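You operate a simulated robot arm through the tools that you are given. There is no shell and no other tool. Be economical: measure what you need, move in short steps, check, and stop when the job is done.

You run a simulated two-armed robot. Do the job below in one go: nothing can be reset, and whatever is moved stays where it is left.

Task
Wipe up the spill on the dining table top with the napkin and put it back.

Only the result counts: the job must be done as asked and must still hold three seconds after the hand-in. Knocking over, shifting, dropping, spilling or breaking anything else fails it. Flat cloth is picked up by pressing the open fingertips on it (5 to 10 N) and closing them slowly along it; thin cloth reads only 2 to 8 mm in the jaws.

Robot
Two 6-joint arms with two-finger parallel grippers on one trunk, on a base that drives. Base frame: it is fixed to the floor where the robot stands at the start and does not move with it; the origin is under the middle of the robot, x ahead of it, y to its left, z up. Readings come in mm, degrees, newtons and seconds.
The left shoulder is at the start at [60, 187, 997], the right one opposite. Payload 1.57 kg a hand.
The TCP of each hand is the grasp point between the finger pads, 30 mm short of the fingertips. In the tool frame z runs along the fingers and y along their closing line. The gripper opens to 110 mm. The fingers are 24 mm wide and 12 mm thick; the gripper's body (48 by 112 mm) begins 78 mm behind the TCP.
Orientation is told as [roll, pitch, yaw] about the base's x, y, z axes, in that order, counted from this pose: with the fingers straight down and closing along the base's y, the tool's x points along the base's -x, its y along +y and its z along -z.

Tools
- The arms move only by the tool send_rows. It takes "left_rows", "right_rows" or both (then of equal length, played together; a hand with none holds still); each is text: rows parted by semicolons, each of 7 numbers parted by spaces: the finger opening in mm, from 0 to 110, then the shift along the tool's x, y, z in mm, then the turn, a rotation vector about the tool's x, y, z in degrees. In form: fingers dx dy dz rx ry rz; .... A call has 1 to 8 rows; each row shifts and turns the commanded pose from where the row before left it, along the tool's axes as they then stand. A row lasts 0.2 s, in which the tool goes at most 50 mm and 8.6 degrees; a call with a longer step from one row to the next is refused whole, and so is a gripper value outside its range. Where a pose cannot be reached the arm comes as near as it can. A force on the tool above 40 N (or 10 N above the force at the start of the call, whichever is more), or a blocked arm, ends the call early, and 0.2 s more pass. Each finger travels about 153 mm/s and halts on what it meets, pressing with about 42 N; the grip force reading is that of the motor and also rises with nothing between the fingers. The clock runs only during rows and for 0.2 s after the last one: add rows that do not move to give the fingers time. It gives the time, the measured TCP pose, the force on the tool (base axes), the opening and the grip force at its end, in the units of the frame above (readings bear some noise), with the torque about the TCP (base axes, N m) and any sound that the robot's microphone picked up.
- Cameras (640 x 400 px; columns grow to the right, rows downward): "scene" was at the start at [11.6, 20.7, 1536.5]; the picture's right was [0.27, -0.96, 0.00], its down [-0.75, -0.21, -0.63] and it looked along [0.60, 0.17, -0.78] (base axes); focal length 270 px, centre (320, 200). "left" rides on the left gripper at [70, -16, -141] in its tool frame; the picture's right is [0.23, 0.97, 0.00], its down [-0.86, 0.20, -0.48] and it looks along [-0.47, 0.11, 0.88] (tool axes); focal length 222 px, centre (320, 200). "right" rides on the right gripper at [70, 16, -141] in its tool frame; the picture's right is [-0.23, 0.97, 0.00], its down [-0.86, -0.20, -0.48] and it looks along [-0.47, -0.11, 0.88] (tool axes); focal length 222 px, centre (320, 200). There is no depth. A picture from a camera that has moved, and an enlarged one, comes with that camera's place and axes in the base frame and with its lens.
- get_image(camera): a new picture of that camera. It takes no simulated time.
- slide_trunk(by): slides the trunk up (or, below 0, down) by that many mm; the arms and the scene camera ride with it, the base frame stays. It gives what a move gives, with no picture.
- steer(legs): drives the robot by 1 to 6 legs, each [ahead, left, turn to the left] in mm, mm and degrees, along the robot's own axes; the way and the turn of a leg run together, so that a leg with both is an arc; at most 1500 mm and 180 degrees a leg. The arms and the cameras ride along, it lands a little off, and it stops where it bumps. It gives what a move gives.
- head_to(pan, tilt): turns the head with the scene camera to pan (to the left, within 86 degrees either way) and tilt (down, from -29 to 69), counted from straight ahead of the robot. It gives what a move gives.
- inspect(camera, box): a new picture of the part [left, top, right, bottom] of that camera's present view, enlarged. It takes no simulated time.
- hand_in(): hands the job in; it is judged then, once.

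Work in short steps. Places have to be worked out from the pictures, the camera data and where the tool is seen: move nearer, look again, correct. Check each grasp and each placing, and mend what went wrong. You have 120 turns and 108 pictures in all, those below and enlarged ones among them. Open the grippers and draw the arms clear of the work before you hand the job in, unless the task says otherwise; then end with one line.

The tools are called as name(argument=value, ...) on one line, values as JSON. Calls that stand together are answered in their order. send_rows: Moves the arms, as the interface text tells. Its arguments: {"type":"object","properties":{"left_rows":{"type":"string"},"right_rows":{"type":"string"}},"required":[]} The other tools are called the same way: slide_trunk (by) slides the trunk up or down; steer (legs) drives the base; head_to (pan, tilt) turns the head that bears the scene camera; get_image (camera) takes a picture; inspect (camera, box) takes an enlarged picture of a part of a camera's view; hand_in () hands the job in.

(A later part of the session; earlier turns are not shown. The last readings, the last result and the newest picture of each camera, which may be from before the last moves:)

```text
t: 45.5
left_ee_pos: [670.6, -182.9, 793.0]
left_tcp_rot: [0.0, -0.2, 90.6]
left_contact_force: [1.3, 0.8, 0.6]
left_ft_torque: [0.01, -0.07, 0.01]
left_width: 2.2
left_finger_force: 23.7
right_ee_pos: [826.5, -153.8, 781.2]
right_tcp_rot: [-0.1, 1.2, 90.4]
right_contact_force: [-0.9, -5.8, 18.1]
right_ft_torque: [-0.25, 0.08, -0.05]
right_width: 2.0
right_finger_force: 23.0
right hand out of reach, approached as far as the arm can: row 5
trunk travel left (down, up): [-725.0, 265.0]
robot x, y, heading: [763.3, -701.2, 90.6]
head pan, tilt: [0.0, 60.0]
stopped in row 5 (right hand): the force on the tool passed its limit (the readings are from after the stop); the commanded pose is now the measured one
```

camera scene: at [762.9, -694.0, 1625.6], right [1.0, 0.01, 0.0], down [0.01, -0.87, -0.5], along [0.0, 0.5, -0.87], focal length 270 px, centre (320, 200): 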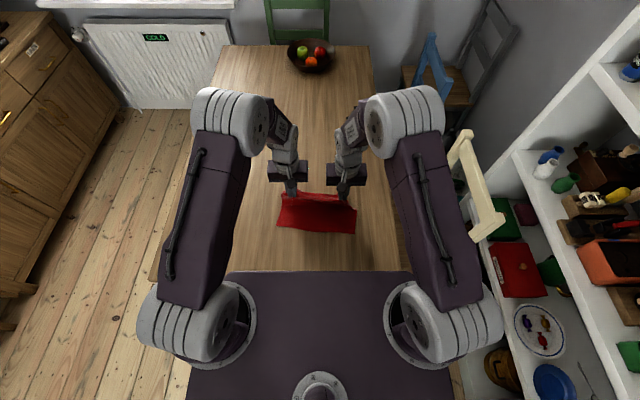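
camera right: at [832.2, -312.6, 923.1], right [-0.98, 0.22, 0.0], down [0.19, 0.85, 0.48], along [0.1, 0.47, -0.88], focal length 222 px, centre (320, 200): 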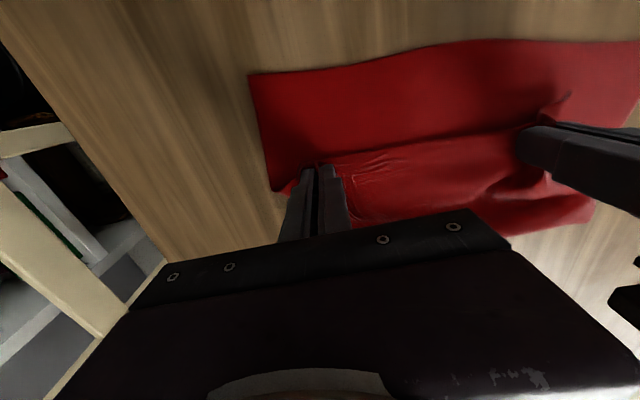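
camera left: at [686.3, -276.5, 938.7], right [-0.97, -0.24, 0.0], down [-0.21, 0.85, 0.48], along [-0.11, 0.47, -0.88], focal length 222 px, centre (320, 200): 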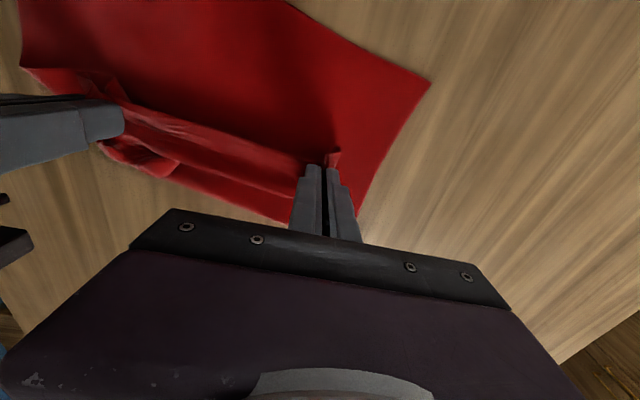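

Stopped at the reach limit; I ease slightly, pull back and step to the −x lane.

send_rows(left_rows="0 7 6 0 0 0 0;0 20 0 0 0 0 0;0 20 0 0 0 0 0;0 0 10 0 0 0 0;0 -15 0 0 0 0 0;0 -15 0 0 0 0 0;0 -10 0 0 0 0 0;0 0 0 0 0 0 0", right_rows="0 10 6 -0.5 0 0 0;0 34 0 0 0 0 0;0 34 0 0 0 0 0;0 0 10 0 0 0 0;0 -25 0 0 0 0 0;0 -25 0 0 0 0 0;0 -20 0 0 0 0 0;0 0 0 0 0 0 0")

get_image(camera="scene")

get_image(camera="right")

```text
t: 47.3
left_ee_pos: [656.2, -191.4, 791.7]
left_tcp_rot: [-0.2, 0.0, 90.4]
left_contact_force: [0.6, 0.9, -0.7]
left_ft_torque: [0.01, 0.01, 0.02]
left_width: 2.1
left_finger_force: 24.2
right_ee_pos: [811.4, -162.2, 782.6]
right_tcp_rot: [-0.2, 1.1, 90.3]
right_contact_force: [-1.5, -7.2, 15.3]
right_ft_torque: [-0.09, -0.08, -0.1]
right_width: 2.0
right_finger_force: 23.4
trunk travel left (down, up): [-725.0, 265.0]
robot x, y, heading: [764.3, -701.4, 90.5]
head pan, tilt: [0.0, 60.0]
```

```text
76 pictures are left
camera scene: at [762.5, -697.0, 1625.6], right [1.0, 0.01, 0.0], down [0.01, -0.86, -0.5], along [0.0, 0.5, -0.86], focal length 270 px, centre (320, 200)
```

scene: 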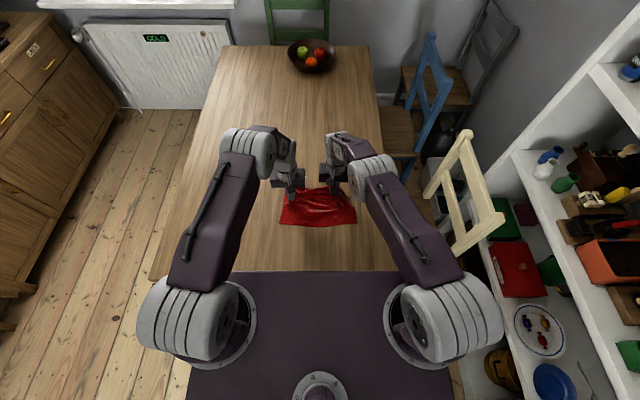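

```text
75 pictures are left
camera right: at [795.2, -229.7, 924.0], right [-0.98, 0.22, -0.01], down [0.19, 0.87, 0.46], along [0.11, 0.45, -0.89], focal length 222 px, centre (320, 200)
```

right: 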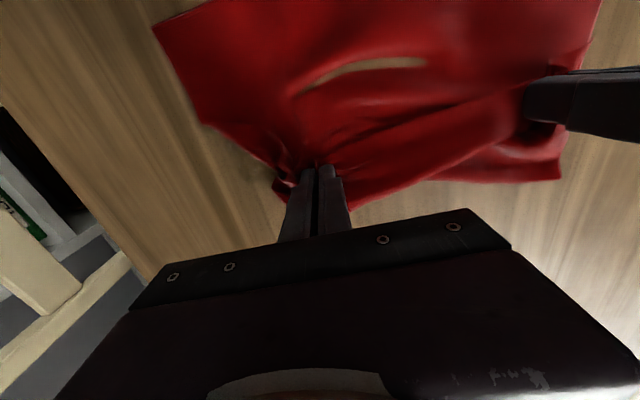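

I lift the cloth to see whether the spill is gone: hands up and back, then a look.

send_rows(left_rows="0 0 0 -40 0 0 0;0 20 0 -40 0 0 0;0 40 0 -40 0 0 0;0 40 0 -40 0 0 0;0 40 0 0 0 0 0;0 0 0 0 0 0 0", right_rows="0 15 0 -40 0 0 0;0 35 0 -45 0 0 0;0 40 0 -45 0 0 0;0 40 0 -40 0 0 0;0 40 0 0 0 0 0;0 0 0 0 0 0 0")

slide_trunk(by=165)

get_image(camera="scene")

get_image(camera="right")

get_image(camera="left")

```text
refused: row 2 steps farther than a row can; nothing moved
```

```text
t: 49.2
left_ee_pos: [654.2, -189.0, 956.7]
left_tcp_rot: [0.0, -0.1, 90.5]
left_contact_force: [0.8, 0.4, -0.4]
left_ft_torque: [-0.01, -0.03, -0.02]
left_width: 2.3
left_finger_force: 23.4
right_ee_pos: [810.6, -160.2, 945.7]
right_tcp_rot: [-0.1, 1.2, 90.5]
right_contact_force: [0.3, -0.3, -0.9]
right_ft_torque: [0.0, 0.02, 0.0]
right_width: 1.8
right_finger_force: 23.5
trunk travel left (down, up): [-890.0, 100.0]
robot x, y, heading: [763.5, -699.0, 90.3]
head pan, tilt: [0.0, 60.0]
```

```text
74 pictures are left
camera scene: at [762.9, -692.7, 1790.6], right [1.0, 0.01, 0.0], down [0.01, -0.87, -0.5], along [0.0, 0.5, -0.87], focal length 270 px, centre (320, 200)
```

scene: 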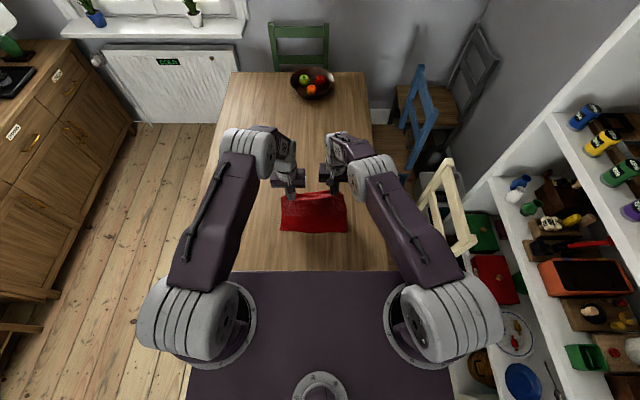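

```text
73 pictures are left
camera right: at [795.5, -227.5, 1087.5], right [-0.98, 0.22, -0.01], down [0.19, 0.87, 0.46], along [0.11, 0.45, -0.89], focal length 222 px, centre (320, 200)
```

right: 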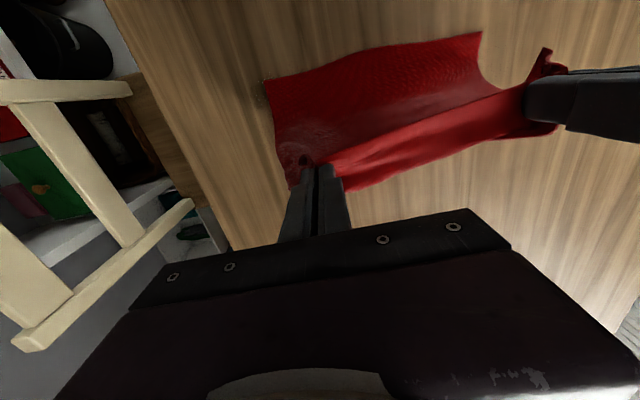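

```text
72 pictures are left
camera left: at [672.4, -258.8, 1097.2], right [-0.97, -0.24, 0.0], down [-0.21, 0.85, 0.48], along [-0.11, 0.47, -0.88], focal length 222 px, centre (320, 200)
```

left: 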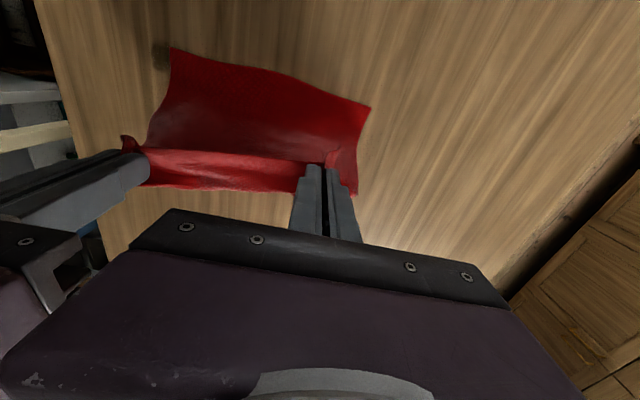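

A dark patch shows beside the cloth near [880, -237]. I enlarge it.

inspect(camera="left", box=[90, 0, 290, 125])

inspect(camera="right", box=[190, 30, 390, 155])

```text
3.20 times, centred on (190, 62) of left
camera zoom: at [672.4, -258.8, 1097.2], right [-0.97, -0.24, 0.0], down [-0.21, 0.85, 0.48], along [-0.11, 0.47, -0.88], focal length 711 px, centre (736, 640)
```

zoom: 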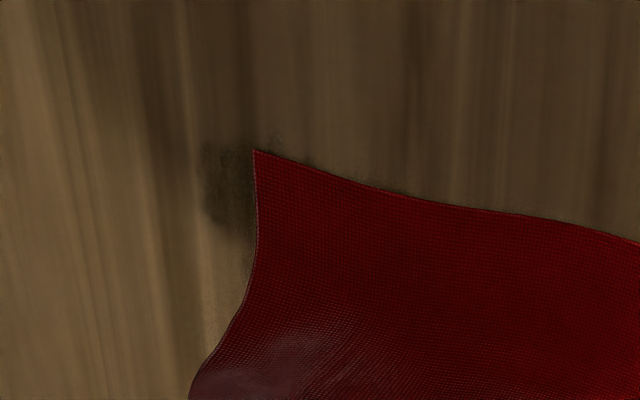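

```text
3.20 times, centred on (290, 92) of right
camera zoom: at [795.5, -227.5, 1087.5], right [-0.98, 0.22, -0.01], down [0.19, 0.87, 0.46], along [0.11, 0.45, -0.89], focal length 711 px, centre (416, 544)
```

zoom: 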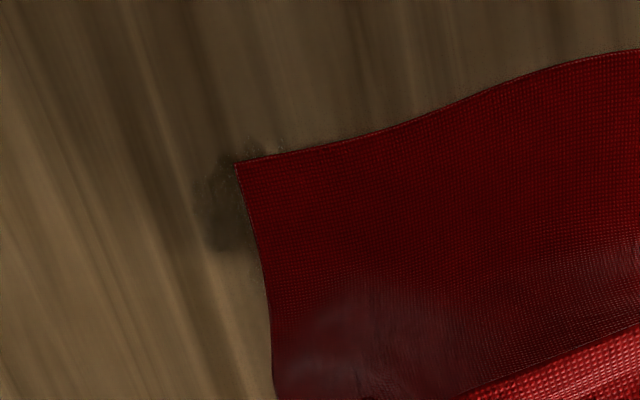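

The spill seems to be still there, partly behind the cloth. I raise the trunk and strafe left to uncover it.

slide_trunk(by=90)

steer(legs=[[0, 250, 0]])

get_image(camera="scene")

get_image(camera="right")

```text
t: 50.5
left_ee_pos: [655.1, -189.6, 1047.0]
left_tcp_rot: [0.0, 0.1, 90.4]
left_contact_force: [-0.1, -0.6, 0.4]
left_ft_torque: [-0.01, -0.01, -0.03]
left_width: 2.1
left_finger_force: 23.6
right_ee_pos: [811.4, -161.2, 1034.2]
right_tcp_rot: [-0.2, 1.2, 90.4]
right_contact_force: [-0.6, 0.1, 0.2]
right_ft_torque: [0.01, -0.01, -0.05]
right_width: 2.0
right_finger_force: 23.4
trunk travel left (down, up): [-980.0, 10.0]
robot x, y, heading: [763.7, -701.3, 90.4]
head pan, tilt: [0.0, 60.0]
```

```text
t: 52.3
left_ee_pos: [408.5, -191.3, 1047.2]
left_tcp_rot: [0.2, 0.0, 90.4]
left_contact_force: [-0.3, 0.3, 0.1]
left_ft_torque: [-0.02, 0.04, 0.0]
left_width: 2.4
left_finger_force: 23.4
right_ee_pos: [563.3, -162.7, 1035.0]
right_tcp_rot: [-0.1, 1.2, 90.1]
right_contact_force: [0.6, -0.2, -0.1]
right_ft_torque: [0.01, 0.01, -0.05]
right_width: 2.2
right_finger_force: 23.6
trunk travel left (down, up): [-980.0, 10.0]
robot x, y, heading: [513.6, -702.4, 89.9]
head pan, tilt: [0.0, 60.0]
```

```text
69 pictures are left
camera scene: at [515.5, -694.5, 1880.6], right [1.0, 0.0, 0.0], down [0.0, -0.87, -0.5], along [0.0, 0.5, -0.87], focal length 270 px, centre (320, 200)
```

scene: 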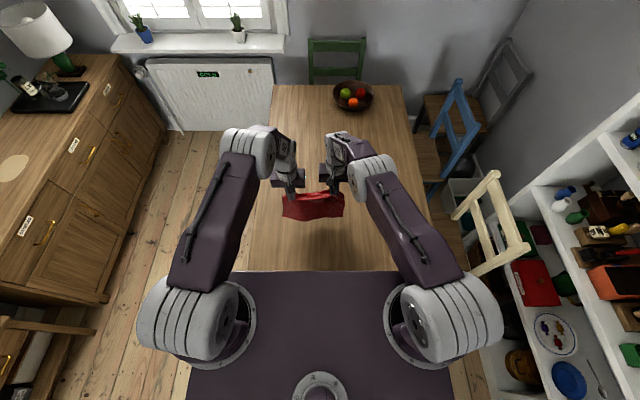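

```text
68 pictures are left
camera right: at [548.6, -229.3, 1177.5], right [-0.97, 0.22, 0.0], down [0.2, 0.87, 0.46], along [0.11, 0.45, -0.89], focal length 222 px, centre (320, 200)
```

right: 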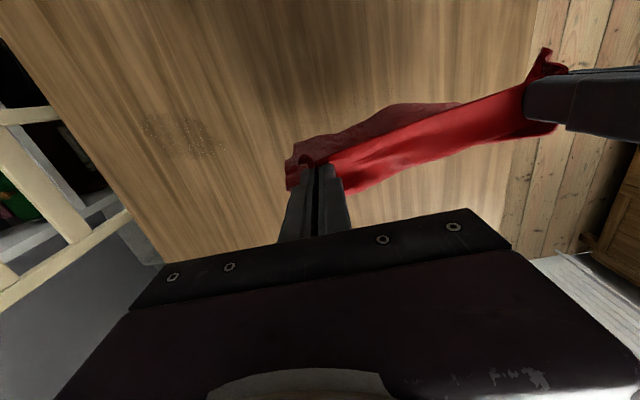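

inspect(camera="right", box=[90, 70, 290, 195])

inspect(camera="scene", box=[370, 140, 450, 220])

```text
3.20 times, centred on (190, 132) of right
camera zoom: at [548.6, -229.3, 1177.5], right [-0.97, 0.22, 0.0], down [0.2, 0.87, 0.46], along [0.11, 0.45, -0.89], focal length 711 px, centre (736, 416)
```

zoom: 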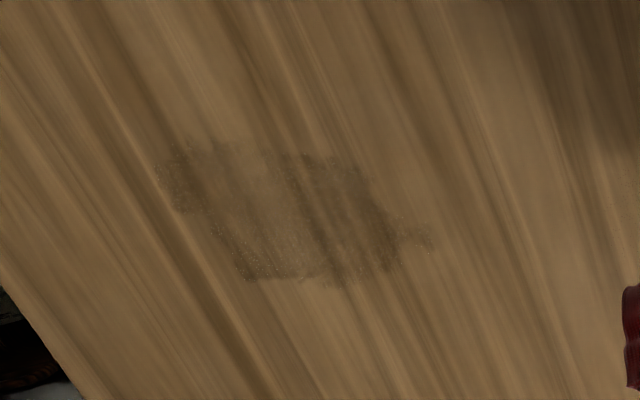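

```text
5.00 times, centred on (410, 180) of scene
camera zoom: at [515.5, -694.5, 1880.6], right [1.0, 0.0, 0.0], down [0.0, -0.87, -0.5], along [0.0, 0.5, -0.87], focal length 1352 px, centre (-130, 300)
```

zoom: 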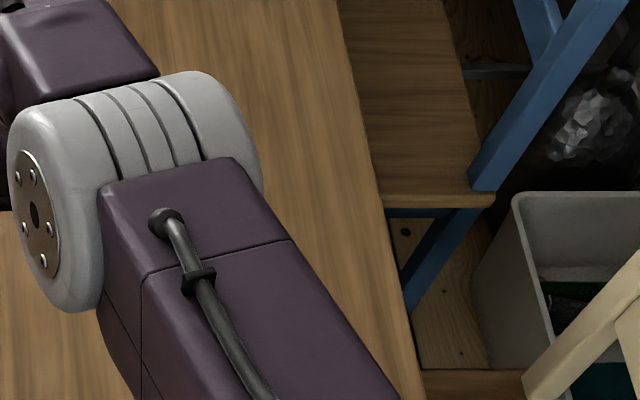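

Much of the spill is faded but a film remains over about x 750–890, y −245…−150, so the spill is larger than I judged. I draw the hands back and up, return to x≈764 and lower the trunk more for better reach, then wipe again over the full area.

send_rows(left_rows="0 28 13 -20 0 0 0;0 28 13 -20 0 0 0;0 28 13 -20 0 0 0;0 28 13 -20 0 0 0;0 28 13 -20 0 0 0;0 0 0 0 0 0 0", right_rows="0 34 13 -22.5 0 0 0;0 34 13 -22.5 0 0 0;0 34 13 -22.5 0 0 0;0 34 13 -22.5 0 0 0;0 34 13 -22.5 0 0 0;0 0 0 0 0 0 0")

steer(legs=[[0, -250, 0.4]])

slide_trunk(by=-180)

```text
t: 53.7
left_ee_pos: [343.8, -329.5, 1146.3]
left_tcp_rot: [0.0, 0.0, 90.3]
left_contact_force: [-0.7, 1.0, -0.7]
left_ft_torque: [-0.01, 0.03, -0.02]
left_width: 1.9
left_finger_force: 23.5
right_ee_pos: [496.7, -330.8, 1151.1]
right_tcp_rot: [-0.2, 1.2, 90.1]
right_contact_force: [0.3, 0.2, 0.5]
right_ft_torque: [0.01, -0.01, -0.03]
right_width: 2.1
right_finger_force: 23.5
trunk travel left (down, up): [-980.0, 10.0]
robot x, y, heading: [513.6, -701.6, 90.3]
head pan, tilt: [0.0, 60.0]
```

```text
t: 55.5
left_ee_pos: [590.6, -329.8, 1144.8]
left_tcp_rot: [-0.2, -0.1, 90.7]
left_contact_force: [-0.6, -0.4, -0.5]
left_ft_torque: [-0.02, -0.01, 0.0]
left_width: 2.5
left_finger_force: 23.9
right_ee_pos: [742.5, -329.6, 1150.8]
right_tcp_rot: [-0.2, 1.2, 90.6]
right_contact_force: [-0.7, 1.0, -0.9]
right_ft_torque: [0.01, -0.01, -0.02]
right_width: 2.2
right_finger_force: 23.0
trunk travel left (down, up): [-980.0, 10.0]
robot x, y, heading: [765.3, -701.0, 90.5]
head pan, tilt: [0.0, 60.0]
```

```text
t: 57.5
left_ee_pos: [594.9, -329.6, 965.7]
left_tcp_rot: [-0.1, 0.0, 90.7]
left_contact_force: [0.7, 0.1, -0.4]
left_ft_torque: [-0.01, -0.01, 0.01]
left_width: 2.0
left_finger_force: 23.9
right_ee_pos: [746.1, -329.6, 971.2]
right_tcp_rot: [-0.1, 1.1, 90.5]
right_contact_force: [0.6, -0.2, -0.2]
right_ft_torque: [0.01, -0.01, -0.04]
right_width: 2.2
right_finger_force: 23.7
trunk travel left (down, up): [-800.0, 190.0]
robot x, y, heading: [766.0, -699.0, 90.7]
head pan, tilt: [0.0, 60.0]
```

Lowering in stages with a forward move in between so the cloth trails again.

slide_trunk(by=-80)

send_rows(left_rows="0 -20 0 0 0 0 0;0 -20 0 0 0 0 0;0 -20 0 0 0 0 0;0 -15 0 0 0 0 0;0 0 0 0 0 0 0", right_rows="0 -20 0 0 0 0 0;0 -20 0 0 0 0 0;0 -20 0 0 0 0 0;0 -15 0 0 0 0 0;0 0 0 0 0 0 0")

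slide_trunk(by=-92)

get_image(camera="right")

```text
t: 58.7
left_ee_pos: [594.4, -329.1, 886.3]
left_tcp_rot: [0.1, -0.1, 90.7]
left_contact_force: [0.1, 0.7, -0.1]
left_ft_torque: [-0.03, 0.02, 0.01]
left_width: 2.2
left_finger_force: 23.2
right_ee_pos: [746.0, -329.2, 890.9]
right_tcp_rot: [-0.1, 1.2, 90.6]
right_contact_force: [0.2, 0.2, -0.6]
right_ft_torque: [0.01, -0.02, -0.02]
right_width: 2.1
right_finger_force: 23.1
trunk travel left (down, up): [-720.0, 270.0]
robot x, y, heading: [766.7, -698.9, 90.4]
head pan, tilt: [0.0, 60.0]
```

```text
t: 59.9
left_ee_pos: [591.7, -254.8, 885.2]
left_tcp_rot: [0.0, -0.1, 90.7]
left_contact_force: [0.3, -0.3, -0.4]
left_ft_torque: [0.0, 0.0, 0.02]
left_width: 2.3
left_finger_force: 23.6
right_ee_pos: [746.2, -253.9, 889.3]
right_tcp_rot: [-0.3, 1.2, 90.6]
right_contact_force: [0.0, -0.3, 0.5]
right_ft_torque: [0.04, 0.01, 0.03]
right_width: 2.2
right_finger_force: 24.1
trunk travel left (down, up): [-720.0, 270.0]
robot x, y, heading: [767.1, -697.9, 90.7]
head pan, tilt: [0.0, 60.0]
```

```text
t: 61.2
left_ee_pos: [592.8, -254.0, 794.0]
left_tcp_rot: [0.1, 0.0, 90.7]
left_contact_force: [-0.2, -0.1, -0.2]
left_ft_torque: [0.01, 0.0, -0.02]
left_width: 2.3
left_finger_force: 23.8
right_ee_pos: [745.6, -253.9, 796.8]
right_tcp_rot: [-0.1, 1.2, 90.6]
right_contact_force: [-1.5, 0.5, 0.2]
right_ft_torque: [-0.01, -0.04, 0.01]
right_width: 2.0
right_finger_force: 24.0
trunk travel left (down, up): [-628.0, 362.0]
robot x, y, heading: [767.0, -700.1, 90.7]
head pan, tilt: [0.0, 60.0]
```

```text
65 pictures are left
camera right: at [729.8, -320.6, 938.8], right [-0.98, 0.22, -0.01], down [0.19, 0.87, 0.46], along [0.11, 0.45, -0.89], focal length 222 px, centre (320, 200)
```

right: 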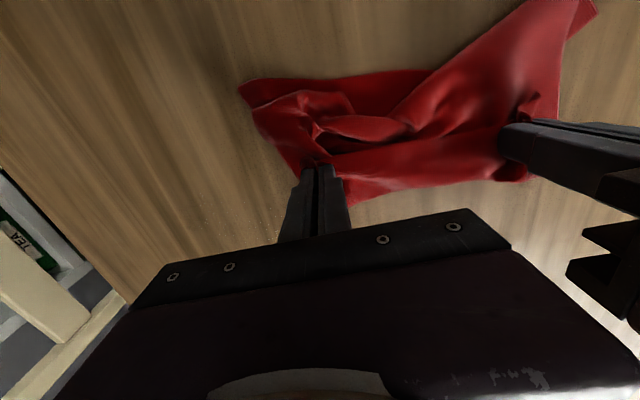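

The cloth is a bit bunched but fine for wiping. I lower the right hand to press.

send_rows(left_rows="0 0 0 4 0 0 0;0 0 0 0 0 0 0;0 0 0 0 0 0 0;0 0 0 0 0 0 0", right_rows="0 0 0 8 0 0 0;0 0 0 5 0 0 0;0 0 0 1.7 0 0 0;0 0 0 0 0 0 0")

```text
t: 62.2
left_ee_pos: [593.0, -255.8, 791.0]
left_tcp_rot: [-0.1, -0.1, 90.7]
left_contact_force: [-0.1, 0.2, -0.1]
left_ft_torque: [-0.02, 0.0, -0.02]
left_width: 2.1
left_finger_force: 23.6
right_ee_pos: [745.3, -254.1, 783.0]
right_tcp_rot: [-0.1, 1.1, 90.6]
right_contact_force: [0.0, -2.7, 9.1]
right_ft_torque: [0.02, 0.03, -0.05]
right_width: 2.0
right_finger_force: 24.0
trunk travel left (down, up): [-628.0, 362.0]
robot x, y, heading: [770.0, -696.6, 90.8]
head pan, tilt: [0.0, 60.0]
```

9 N on the cloth. Wiping lanes along x (745→897), stepping 14 mm forward each lane.

send_rows(left_rows="0 0 -38 0 0 0 0;0 0 -38 0 0 0 0;0 0 -38 0 0 0 0;0 0 -38 0 0 0 0;0 -14 38 0 0 0 0;0 0 38 0 0 0 0;0 0 38 0 0 0 0;0 0 38 0 0 0 0", right_rows="0 0 -38 0 0 0 0;0 0 -38 0 0 0 0;0 0 -38 0 0 0 0;0 0 -38 0 0 0 0;0 -14 38 0 0 0 0;0 0 38 0 0 0 0;0 0 38 0 0 0 0;0 0 38 0 0 0 0")

get_image(camera="right")

```text
t: 64.0
left_ee_pos: [590.8, -240.2, 789.9]
left_tcp_rot: [-0.1, -0.2, 90.7]
left_contact_force: [-0.3, 0.3, 0.1]
left_ft_torque: [-0.02, -0.01, -0.01]
left_width: 2.3
left_finger_force: 23.8
right_ee_pos: [744.4, -240.9, 782.4]
right_tcp_rot: [-0.2, 1.2, 90.7]
right_contact_force: [0.1, 1.4, 3.1]
right_ft_torque: [0.06, -0.05, -0.02]
right_width: 2.2
right_finger_force: 23.9
trunk travel left (down, up): [-628.0, 362.0]
robot x, y, heading: [766.1, -702.2, 90.9]
head pan, tilt: [0.0, 60.0]
```

```text
64 pictures are left
camera right: at [728.5, -308.7, 924.1], right [-0.98, 0.22, -0.01], down [0.19, 0.87, 0.46], along [0.11, 0.45, -0.89], focal length 222 px, centre (320, 200)
```

right: 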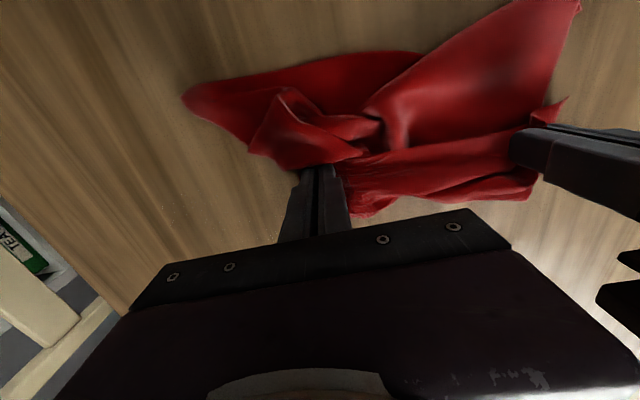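

Working. Continuing the lanes with a touch more pressure.

send_rows(left_rows="0 -14 -38 0 0 0 0;0 0 -38 0 0 0 0;0 0 -38 0 0 0 0;0 0 -38 0 0 0 0;0 -14 38 0 0 0 0;0 0 38 0 0 0 0;0 0 38 0 0 0 0;0 0 38 0 0 0 0", right_rows="0 -14 -38 0.4 0 0 0;0 0 -38 0 0 0 0;0 0 -38 0 0 0 0;0 0 -38 0 0 0 0;0 -14 38 0 0 0 0;0 0 38 0 0 0 0;0 0 38 0 0 0 0;0 0 38 0 0 0 0")

send_rows(left_rows="0 -14 -38 0 0 0 0;0 0 -38 0 0 0 0;0 0 -38 0 0 0 0;0 0 -38 0 0 0 0;0 -14 38 0 0 0 0;0 0 38 0 0 0 0;0 0 38 0 0 0 0;0 0 38 0 0 0 0", right_rows="0 -14 -38 0 0 0 0;0 0 -38 0 0 0 0;0 0 -38 0 0 0 0;0 0 -38 0 0 0 0;0 -14 38 0 0 0 0;0 0 38 0 0 0 0;0 0 38 0 0 0 0;0 0 38 0 0 0 0")

send_rows(left_rows="0 -14 -38 0 0 0 0;0 0 -38 0 0 0 0;0 0 -38 0 0 0 0;0 0 -38 0 0 0 0;0 -14 38 0 0 0 0;0 0 38 0 0 0 0;0 0 38 0 0 0 0;0 0 38 0 0 0 0", right_rows="0 -14 -38 0 0 0 0;0 0 -38 0 0 0 0;0 0 -38 0 0 0 0;0 0 -38 0 0 0 0;0 -14 38 0 0 0 0;0 0 38 0 0 0 0;0 0 38 0 0 0 0;0 0 38 0 0 0 0")

get_image(camera="right")

```text
t: 65.8
left_ee_pos: [589.9, -211.0, 789.9]
left_tcp_rot: [-0.1, -0.2, 90.7]
left_contact_force: [-0.4, -0.3, -0.8]
left_ft_torque: [0.01, -0.04, -0.01]
left_width: 2.4
left_finger_force: 23.7
right_ee_pos: [744.5, -212.9, 783.4]
right_tcp_rot: [-0.4, 1.3, 90.6]
right_contact_force: [-0.7, 0.1, 1.3]
right_ft_torque: [-0.03, 0.0, 0.02]
right_width: 2.1
right_finger_force: 23.8
trunk travel left (down, up): [-628.0, 362.0]
robot x, y, heading: [764.7, -700.4, 90.7]
head pan, tilt: [0.0, 60.0]
```

```text
t: 67.6
left_ee_pos: [590.9, -185.0, 791.9]
left_tcp_rot: [-0.1, -0.1, 90.6]
left_contact_force: [-0.3, 0.4, 0.2]
left_ft_torque: [-0.03, -0.02, -0.01]
left_width: 2.2
left_finger_force: 23.8
right_ee_pos: [743.4, -182.7, 782.2]
right_tcp_rot: [-0.3, 1.1, 90.6]
right_contact_force: [1.0, 1.7, 8.1]
right_ft_torque: [0.09, -0.09, -0.03]
right_width: 2.1
right_finger_force: 23.7
trunk travel left (down, up): [-628.0, 362.0]
robot x, y, heading: [765.4, -701.9, 90.8]
head pan, tilt: [0.0, 60.0]
```

```text
t: 69.4
left_ee_pos: [590.0, -156.7, 794.1]
left_tcp_rot: [0.0, -0.3, 90.7]
left_contact_force: [-0.3, 0.4, -0.1]
left_ft_torque: [-0.02, -0.05, 0.01]
left_width: 2.2
left_finger_force: 23.6
right_ee_pos: [744.0, -158.4, 780.9]
right_tcp_rot: [-0.3, 0.9, 90.5]
right_contact_force: [5.1, 1.0, 21.4]
right_ft_torque: [0.15, -0.25, -0.03]
right_width: 2.2
right_finger_force: 23.8
trunk travel left (down, up): [-628.0, 362.0]
robot x, y, heading: [766.8, -701.3, 90.6]
head pan, tilt: [0.0, 60.0]
```

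```text
63 pictures are left
camera right: at [727.5, -225.3, 923.2], right [-0.98, 0.22, -0.01], down [0.19, 0.86, 0.47], along [0.11, 0.45, -0.89], focal length 222 px, centre (320, 200)
```

right: 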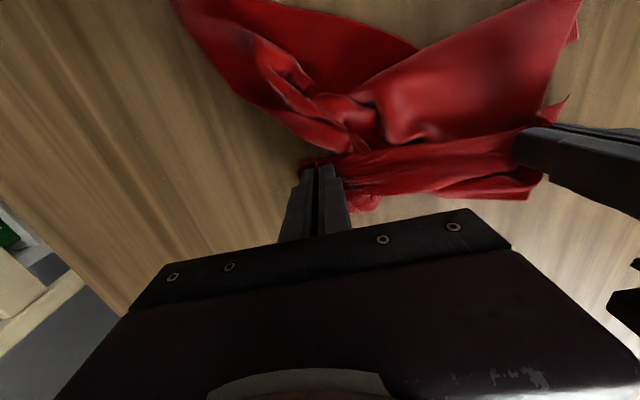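

I check the uncovered part of the area.

inspect(camera="right", box=[80, 20, 320, 180])

```text
2.50 times, centred on (200, 100) of right
camera zoom: at [727.5, -225.3, 923.2], right [-0.98, 0.22, -0.01], down [0.19, 0.86, 0.47], along [0.11, 0.45, -0.89], focal length 555 px, centre (620, 450)
```

zoom: 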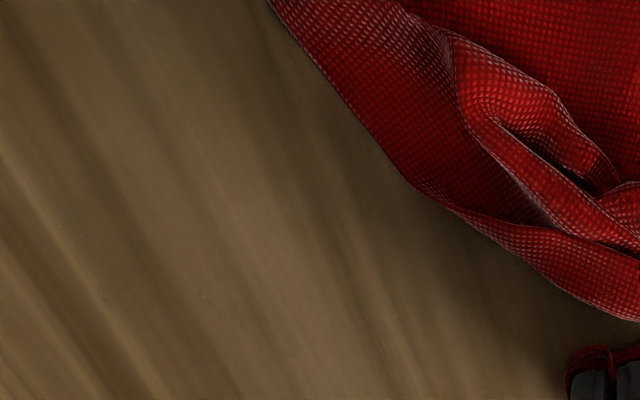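

It looks clean there. I make one more pass back over the whole area to be thorough.

send_rows(left_rows="0 -10 -38 0 0 0 0;0 0 -38 0 0 0 0;0 0 -38 0 0 0 0;0 0 -38 0 0 0 0;0 32 38 0 0 0 0;0 0 38 0 0 0 0;0 0 38 0 0 0 0;0 0 38 0 0 0 0", right_rows="0 -10 -38 0 0 0 0;0 0 -38 0 0 0 0;0 0 -38 0 0 0 0;0 0 -38 0 0 0 0;0 32 38 0 0 0 0;0 0 38 0 0 0 0;0 0 38 0 0 0 0;0 0 38 0 0 0 0")

send_rows(left_rows="0 18 -38 0 0 0 0;0 0 -38 0 0 0 0;0 0 -38 0 0 0 0;0 0 -38 0 0 0 0;0 18 38 0 0 0 0;0 0 38 0 0 0 0;0 0 38 0 0 0 0;0 0 38 0 0 0 0", right_rows="0 18 -38 0.2 0 0 0;0 0 -38 0 0 0 0;0 0 -38 0 0 0 0;0 0 -38 0 0 0 0;0 18 38 0 0 0 0;0 0 38 0 0 0 0;0 0 38 0 0 0 0;0 0 38 0 0 0 0")

send_rows(left_rows="0 18 -38 0 0 0 0;0 0 -38 0 0 0 0;0 0 -38 0 0 0 0;0 0 -38 0 0 0 0;0 14 38 0 0 0 0;0 0 38 0 0 0 0;0 0 38 0 0 0 0;0 0 38 0 0 0 0", right_rows="0 18 -38 0.3 0 0 0;0 0 -38 0 0 0 0;0 0 -38 0 0 0 0;0 0 -38 0 0 0 0;0 14 38 0 0 0 0;0 0 38 0 0 0 0;0 0 38 0 0 0 0;0 0 38 0 0 0 0")

```text
t: 71.2
left_ee_pos: [590.4, -177.3, 788.8]
left_tcp_rot: [-0.1, 0.0, 90.6]
left_contact_force: [0.0, -0.3, 0.9]
left_ft_torque: [-0.01, -0.02, -0.03]
left_width: 2.2
left_finger_force: 23.6
right_ee_pos: [743.8, -180.6, 781.0]
right_tcp_rot: [-0.3, 1.2, 90.6]
right_contact_force: [1.4, -0.8, 4.8]
right_ft_torque: [0.05, -0.04, -0.02]
right_width: 1.8
right_finger_force: 23.7
trunk travel left (down, up): [-628.0, 362.0]
robot x, y, heading: [765.9, -699.4, 90.7]
head pan, tilt: [0.0, 60.0]
```

```text
t: 73.0
left_ee_pos: [588.7, -213.3, 789.4]
left_tcp_rot: [-0.3, -0.1, 90.8]
left_contact_force: [0.0, 0.9, 0.4]
left_ft_torque: [0.02, -0.03, -0.06]
left_width: 2.0
left_finger_force: 24.5
right_ee_pos: [743.9, -213.5, 782.0]
right_tcp_rot: [-0.4, 1.3, 90.6]
right_contact_force: [1.1, -0.1, 2.8]
right_ft_torque: [-0.04, -0.06, -0.01]
right_width: 2.0
right_finger_force: 23.7
trunk travel left (down, up): [-628.0, 362.0]
robot x, y, heading: [766.8, -697.3, 90.8]
head pan, tilt: [0.0, 60.0]
```

```text
t: 74.8
left_ee_pos: [591.0, -248.8, 789.9]
left_tcp_rot: [-0.2, -0.2, 90.7]
left_contact_force: [0.7, 0.1, -0.2]
left_ft_torque: [0.0, -0.05, -0.02]
left_width: 2.1
left_finger_force: 23.9
right_ee_pos: [742.9, -246.0, 781.4]
right_tcp_rot: [-0.3, 1.0, 90.6]
right_contact_force: [2.8, -0.3, 21.1]
right_ft_torque: [0.06, -0.25, -0.05]
right_width: 2.1
right_finger_force: 23.6
trunk travel left (down, up): [-628.0, 362.0]
robot x, y, heading: [765.0, -702.7, 90.6]
head pan, tilt: [0.0, 60.0]
```

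Pass done. I lift with the trunk, strafe left and look at the table.

slide_trunk(by=350)

steer(legs=[[0, 220, 0]])

get_image(camera="right")

inspect(camera="right", box=[90, 90, 290, 215])

```text
t: 78.2
left_ee_pos: [592.2, -247.2, 1140.4]
left_tcp_rot: [0.0, -0.1, 90.7]
left_contact_force: [-0.6, 0.9, -0.1]
left_ft_torque: [0.01, 0.02, -0.03]
left_width: 2.1
left_finger_force: 23.9
right_ee_pos: [744.7, -245.2, 1130.3]
right_tcp_rot: [-0.1, 1.2, 90.6]
right_contact_force: [-0.8, 0.0, -0.6]
right_ft_torque: [0.02, -0.02, 0.01]
right_width: 2.1
right_finger_force: 23.5
trunk travel left (down, up): [-978.0, 12.0]
robot x, y, heading: [760.5, -703.8, 90.6]
head pan, tilt: [0.0, 60.0]
```

```text
t: 79.9
left_ee_pos: [375.5, -251.3, 1141.7]
left_tcp_rot: [0.1, 0.0, 90.8]
left_contact_force: [1.7, -0.4, 0.2]
left_ft_torque: [-0.03, 0.03, 0.0]
left_width: 2.0
left_finger_force: 24.2
right_ee_pos: [528.4, -247.0, 1129.8]
right_tcp_rot: [0.1, 1.3, 90.7]
right_contact_force: [-0.2, 0.1, -0.3]
right_ft_torque: [0.03, 0.03, 0.0]
right_width: 2.1
right_finger_force: 23.6
trunk travel left (down, up): [-978.0, 12.0]
robot x, y, heading: [549.9, -701.2, 90.9]
head pan, tilt: [0.0, 60.0]
```

```text
61 pictures are left
camera right: at [513.3, -315.2, 1272.0], right [-0.98, 0.21, 0.0], down [0.19, 0.87, 0.46], along [0.1, 0.45, -0.89], focal length 222 px, centre (320, 200)
```

right: 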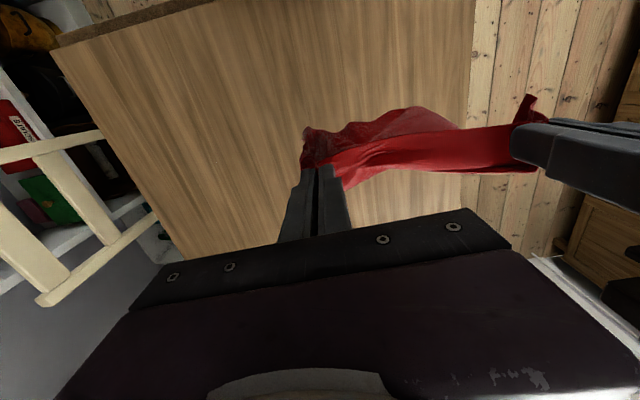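

```text
3.20 times, centred on (190, 152) of right
camera zoom: at [513.3, -315.2, 1272.0], right [-0.98, 0.21, 0.0], down [0.19, 0.87, 0.46], along [0.1, 0.45, -0.89], focal length 711 px, centre (736, 352)
```

zoom: 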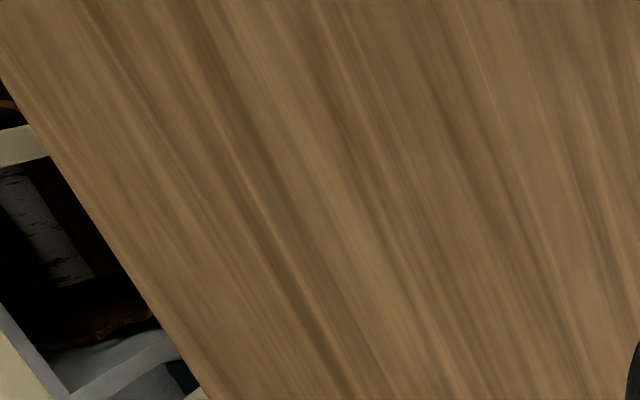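

The table is clean. Now I return: strafe left past the table, turn back and move in front of the napkin's place.

steer(legs=[[0, 800, 0], [0, 0, -90.9], [0, 886, 0]])

head_to(pan=0, tilt=55)

get_image(camera="scene")

```text
t: 92.3
left_ee_pos: [205.9, 333.2, 1139.3]
left_tcp_rot: [0.0, 0.1, -0.4]
left_contact_force: [-1.2, -0.2, -0.5]
left_ft_torque: [0.01, -0.02, 0.06]
left_width: 2.3
left_finger_force: 23.9
right_ee_pos: [205.6, 180.8, 1130.5]
right_tcp_rot: [-0.1, 1.1, -0.4]
right_contact_force: [0.6, 0.0, -0.4]
right_ft_torque: [0.03, 0.0, 0.02]
right_width: 2.0
right_finger_force: 23.2
trunk travel left (down, up): [-978.0, 12.0]
robot x, y, heading: [-249.9, 170.5, -0.4]
head pan, tilt: [0.0, 60.0]
```

```text
t: 92.9
left_ee_pos: [205.3, 332.3, 1139.6]
left_tcp_rot: [-0.1, 0.0, -0.4]
left_contact_force: [-0.1, -0.5, -0.1]
left_ft_torque: [-0.01, -0.02, 0.0]
left_width: 1.9
left_finger_force: 24.1
right_ee_pos: [206.4, 182.0, 1129.2]
right_tcp_rot: [-0.1, 1.2, -0.5]
right_contact_force: [-0.3, 0.1, -0.2]
right_ft_torque: [0.0, 0.0, 0.03]
right_width: 2.2
right_finger_force: 23.4
trunk travel left (down, up): [-978.0, 12.0]
robot x, y, heading: [-248.0, 169.0, -0.3]
head pan, tilt: [0.0, 55.0]
```

```text
59 pictures are left
camera scene: at [-239.0, 169.2, 1884.6], right [-0.01, -1.0, 0.0], down [-0.82, 0.01, -0.57], along [0.57, 0.0, -0.82], focal length 270 px, centre (320, 200)
```

scene: 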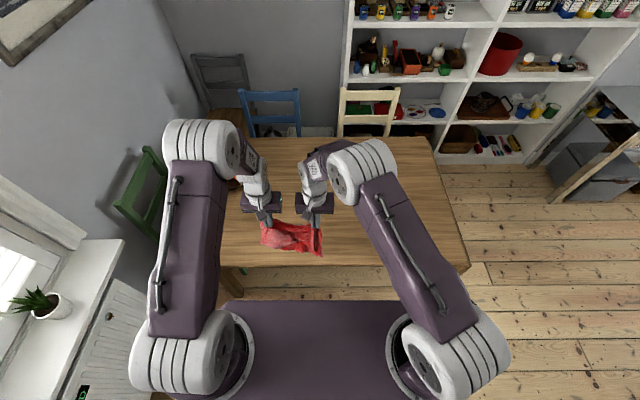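

Now forward to x≈0 and align y, then shift the hands to be centred on y≈185.

steer(legs=[[248, 16, 0.4]])

send_rows(left_rows="0 -10 -27 0 0 0 0;0 -10 -27 0 0 0 0;0 -10 -27 0 0 0 0;0 0 0 0 0 -8 0;0 0 0 0 0 -8 0;0 0 0 0 0 -8 0;0 0 0 0 0 0 0", right_rows="0 -10 -29 -3 0 0 0;0 -10 -29 -3 0 0 0;0 -10 -29 -3 0 0 0;0 0 0 0 0 -8 0;0 0 0 0 0 -8 0;0 0 0 0 0 -8 0;0 0 0 0 0 0 0")

get_image(camera="scene")

get_image(camera="left")

```text
t: 94.8
left_ee_pos: [450.5, 350.5, 1141.8]
left_tcp_rot: [0.0, -0.1, -0.3]
left_contact_force: [-0.3, 0.5, -0.3]
left_ft_torque: [-0.01, -0.03, 0.01]
left_width: 2.3
left_finger_force: 22.9
right_ee_pos: [450.8, 198.0, 1130.5]
right_tcp_rot: [-0.1, 1.0, -0.3]
right_contact_force: [-1.1, 0.3, -0.5]
right_ft_torque: [0.01, -0.02, 0.01]
right_width: 2.2
right_finger_force: 23.5
trunk travel left (down, up): [-978.0, 12.0]
robot x, y, heading: [-0.3, 180.8, -0.3]
head pan, tilt: [0.0, 55.0]
```

```text
t: 96.4
left_ee_pos: [486.8, 275.5, 1139.4]
left_tcp_rot: [1.5, -16.1, -0.1]
left_contact_force: [0.0, -24.0, -0.6]
left_ft_torque: [-0.75, 0.01, -0.12]
left_width: 2.4
left_finger_force: 23.5
left hand out of reach, approached as far as the arm can: row 6
right_ee_pos: [486.1, 104.3, 1139.1]
right_tcp_rot: [-1.8, -17.7, -0.3]
right_contact_force: [0.9, 23.5, 0.0]
right_ft_torque: [0.73, 0.01, 0.18]
right_width: 2.2
right_finger_force: 23.9
right hand out of reach, approached as far as the arm can: row 6
trunk travel left (down, up): [-978.0, 12.0]
robot x, y, heading: [-4.2, 181.1, -0.3]
head pan, tilt: [0.0, 55.0]
```

```text
58 pictures are left
camera scene: at [11.4, 185.1, 1884.6], right [0.0, -1.0, 0.0], down [-0.82, 0.0, -0.57], along [0.57, 0.0, -0.82], focal length 270 px, centre (320, 200)
```

scene: 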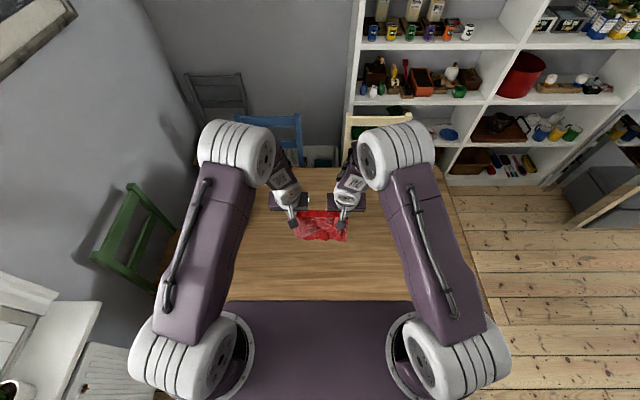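

```text
57 pictures are left
camera left: at [381.3, 256.2, 1254.9], right [-0.22, 0.97, -0.04], down [0.69, 0.19, 0.7], along [0.69, 0.13, -0.71], focal length 222 px, centre (320, 200)
```

left: 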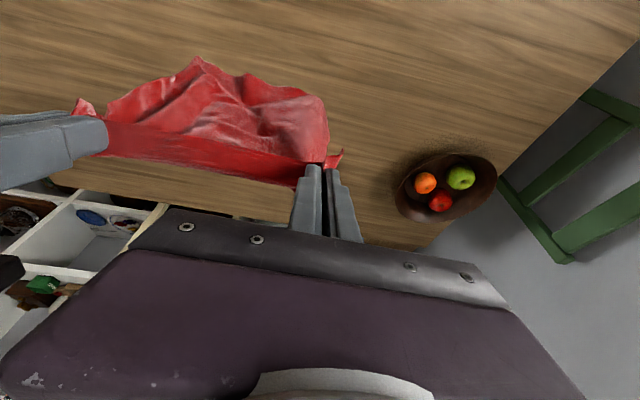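

Tension is too high (24 N) with the hands 171 mm apart, so I bring them together. The lower part of the cloth is crumpled, so I'll also look closer.

send_rows(left_rows="0 0 -5 0 0 0 0;0 0 0 0 0 0 0", right_rows="0 0 6 0 0 0 0;0 0 0 0 0 0 0")

inspect(camera="scene", box=[260, 180, 380, 260])

inspect(camera="left", box=[60, 40, 360, 220])

```text
t: 97.0
left_ee_pos: [486.1, 272.0, 1139.1]
left_tcp_rot: [1.8, -15.9, 0.0]
left_contact_force: [-0.7, -6.5, -0.2]
left_ft_torque: [-0.19, -0.02, -0.03]
left_width: 1.9
left_finger_force: 23.5
right_ee_pos: [486.3, 107.8, 1138.8]
right_tcp_rot: [-2.2, -17.4, -0.3]
right_contact_force: [-0.1, 5.9, 0.0]
right_ft_torque: [0.21, 0.03, 0.04]
right_width: 2.2
right_finger_force: 23.9
trunk travel left (down, up): [-978.0, 12.0]
robot x, y, heading: [0.8, 181.2, -0.2]
head pan, tilt: [0.0, 55.0]
```

```text
5.00 times, centred on (320, 220) of scene
camera zoom: at [10.7, 184.9, 1884.6], right [0.0, -1.0, 0.0], down [-0.82, 0.0, -0.57], along [0.57, 0.0, -0.82], focal length 1352 px, centre (320, 100)
```

zoom: 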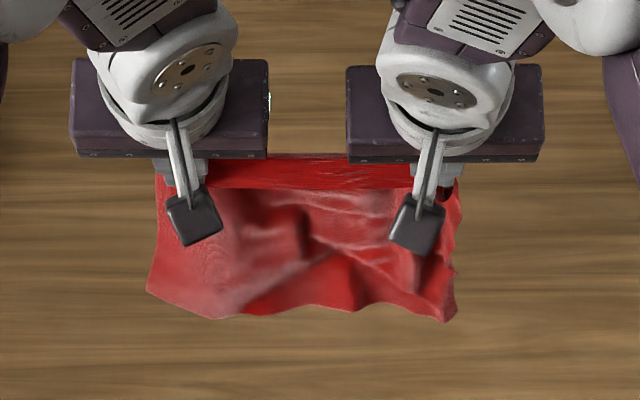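

```text
2.13 times, centred on (210, 130) of left
camera zoom: at [380.7, 251.8, 1254.9], right [-0.23, 0.97, -0.03], down [0.69, 0.18, 0.7], along [0.69, 0.14, -0.71], focal length 474 px, centre (555, 349)
```

zoom: 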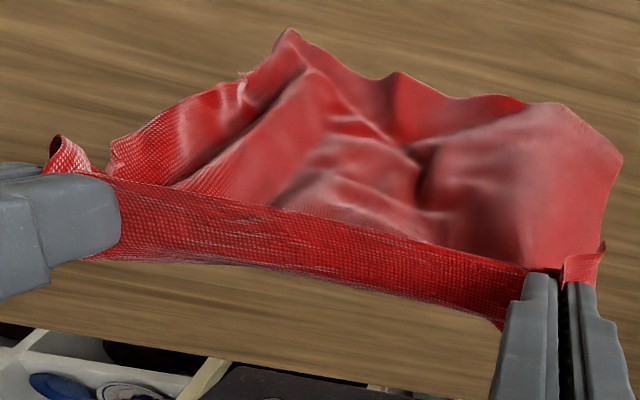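

The cloth hangs reasonably spread. I lower 95 mm and reach further forward so the hem lands near x≈600.

slide_trunk(by=-80)

send_rows(left_rows="0 -19 0 6 0 0 0;0 -19 0 6 0 0 0;0 -19 0 6 0 0 0;0 -19 0 6 0 0 0;0 0 0 0 0 0 0", right_rows="0 -19 0 6 0 0 0;0 -19 0 6 0 0 0;0 -19 0 6 0 0 0;0 -19 0 6 0 0 0;0 0 0 0 0 0 0")

get_image(camera="left")

```text
t: 98.1
left_ee_pos: [486.7, 270.7, 1059.1]
left_tcp_rot: [1.6, -16.0, 0.0]
left_contact_force: [-0.7, -3.9, -0.3]
left_ft_torque: [-0.06, 0.0, 0.03]
left_width: 2.1
left_finger_force: 23.7
right_ee_pos: [485.4, 108.5, 1058.4]
right_tcp_rot: [-2.2, -17.5, -0.3]
right_contact_force: [0.7, 3.9, -0.3]
right_ft_torque: [0.15, -0.03, 0.0]
right_width: 2.2
right_finger_force: 23.7
trunk travel left (down, up): [-898.0, 92.0]
robot x, y, heading: [-0.6, 183.0, 0.2]
head pan, tilt: [0.0, 55.0]
```

```text
t: 99.3
left_ee_pos: [565.9, 272.0, 1056.2]
left_tcp_rot: [1.7, -16.0, 0.0]
left_contact_force: [-1.3, -5.9, 0.1]
left_ft_torque: [-0.22, -0.03, -0.02]
left_width: 2.1
left_finger_force: 23.9
right_ee_pos: [565.7, 108.0, 1058.8]
right_tcp_rot: [-2.1, -17.6, -0.3]
right_contact_force: [0.3, 7.1, 0.8]
right_ft_torque: [0.2, 0.0, 0.05]
right_width: 1.9
right_finger_force: 23.6
trunk travel left (down, up): [-898.0, 92.0]
robot x, y, heading: [-3.7, 185.3, -0.2]
head pan, tilt: [0.0, 55.0]
```

```text
54 pictures are left
camera left: at [459.9, 251.5, 1172.8], right [-0.23, 0.97, -0.04], down [0.69, 0.18, 0.7], along [0.69, 0.13, -0.71], focal length 222 px, centre (320, 200)
```

left: 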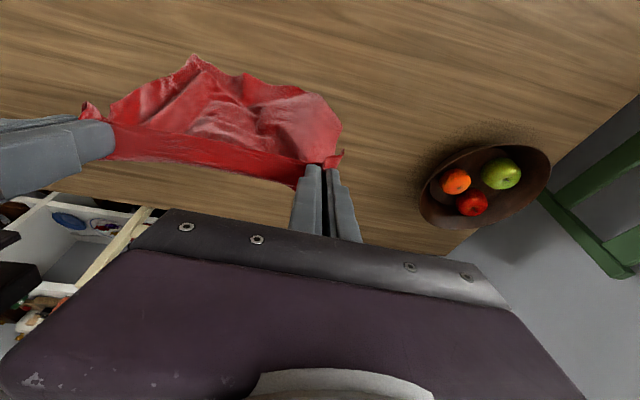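

Good reach so far. Another 45 mm forward.

send_rows(left_rows="0 -14 0 4.5 0 0 0;0 -14 0 4.5 0 0 0;0 -14 0 4.5 0 0 0;0 0 0 0 0 0 0", right_rows="0 -14 0 4.5 0 0 0;0 -14 0 4.5 0 0 0;0 -14 0 4.5 0 0 0;0 0 0 0 0 0 0")

```text
t: 100.3
left_ee_pos: [609.7, 271.9, 1055.7]
left_tcp_rot: [1.7, -16.0, -0.1]
left_contact_force: [0.4, -8.7, 0.6]
left_ft_torque: [-0.27, 0.03, 0.0]
left_width: 1.9
left_finger_force: 23.5
right_ee_pos: [608.3, 106.1, 1056.9]
right_tcp_rot: [-2.1, -17.6, -0.4]
right_contact_force: [-0.8, 8.5, 0.3]
right_ft_torque: [0.28, -0.01, 0.02]
right_width: 2.2
right_finger_force: 23.1
trunk travel left (down, up): [-898.0, 92.0]
robot x, y, heading: [-1.2, 186.7, -0.3]
head pan, tilt: [0.0, 55.0]
```

Hands are at x≈610. I lower the trunk until the hem touches, then draw back along an arc so the cloth lies down behind its far edge.

slide_trunk(by=-35)

send_rows(left_rows="0 33.8 0 -5.6 0 0 0;0 33.8 0 -5.6 0 0 0;0 34.4 0 3.1 0 0 0;0 34.4 0 3.1 0 0 0;0 32.4 0 12.1 0 0 0;0 32.4 0 12.1 0 0 0;0 0 0 0 0 0 0", right_rows="0 33.8 2 -5.6 0 0 0;0 33.8 0 -5.6 0 0 0;0 34.4 0 3.1 0 0 0;0 34.4 0 3.1 0 0 0;0 32.4 0 12.1 0 0 0;0 32.4 0 12.1 0 0 0;0 0 0 0 0 0 0")

get_image(camera="scene")

get_image(camera="left")

```text
t: 101.1
left_ee_pos: [611.5, 271.8, 1020.0]
left_tcp_rot: [1.8, -16.0, -0.1]
left_contact_force: [0.0, -8.0, -0.3]
left_ft_torque: [-0.25, 0.0, -0.03]
left_width: 2.0
left_finger_force: 24.1
right_ee_pos: [608.7, 107.6, 1022.9]
right_tcp_rot: [-2.1, -17.5, -0.3]
right_contact_force: [0.2, 7.3, -0.1]
right_ft_torque: [0.24, -0.02, 0.05]
right_width: 2.1
right_finger_force: 23.7
trunk travel left (down, up): [-863.0, 127.0]
robot x, y, heading: [-2.5, 184.2, 0.0]
head pan, tilt: [0.0, 55.0]
```

```text
t: 102.7
left_ee_pos: [422.0, 274.6, 944.1]
left_tcp_rot: [1.7, -16.0, 0.0]
left_contact_force: [-0.1, -4.7, -1.3]
left_ft_torque: [-0.13, 0.02, 0.0]
left_width: 2.0
left_finger_force: 24.3
right_ee_pos: [421.8, 106.9, 943.4]
right_tcp_rot: [-2.2, -17.5, -0.4]
right_contact_force: [0.4, 4.5, 0.3]
right_ft_torque: [0.12, 0.02, 0.05]
right_width: 1.7
right_finger_force: 23.4
trunk travel left (down, up): [-863.0, 127.0]
robot x, y, heading: [-0.3, 181.8, -0.3]
head pan, tilt: [0.0, 55.0]
```

```text
53 pictures are left
camera scene: at [9.5, 184.9, 1769.7], right [0.0, -1.0, 0.0], down [-0.82, 0.0, -0.57], along [0.57, 0.0, -0.82], focal length 270 px, centre (320, 200)
```

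scene: 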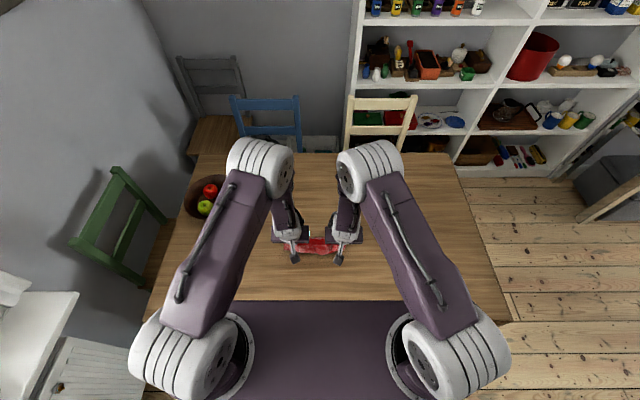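

```text
52 pictures are left
camera left: at [315.6, 254.3, 1060.6], right [-0.23, 0.97, -0.03], down [0.69, 0.18, 0.7], along [0.69, 0.14, -0.71], focal length 222 px, centre (320, 200)
```

left: 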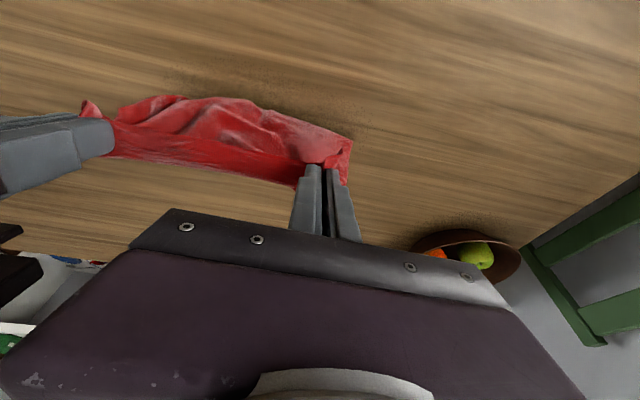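

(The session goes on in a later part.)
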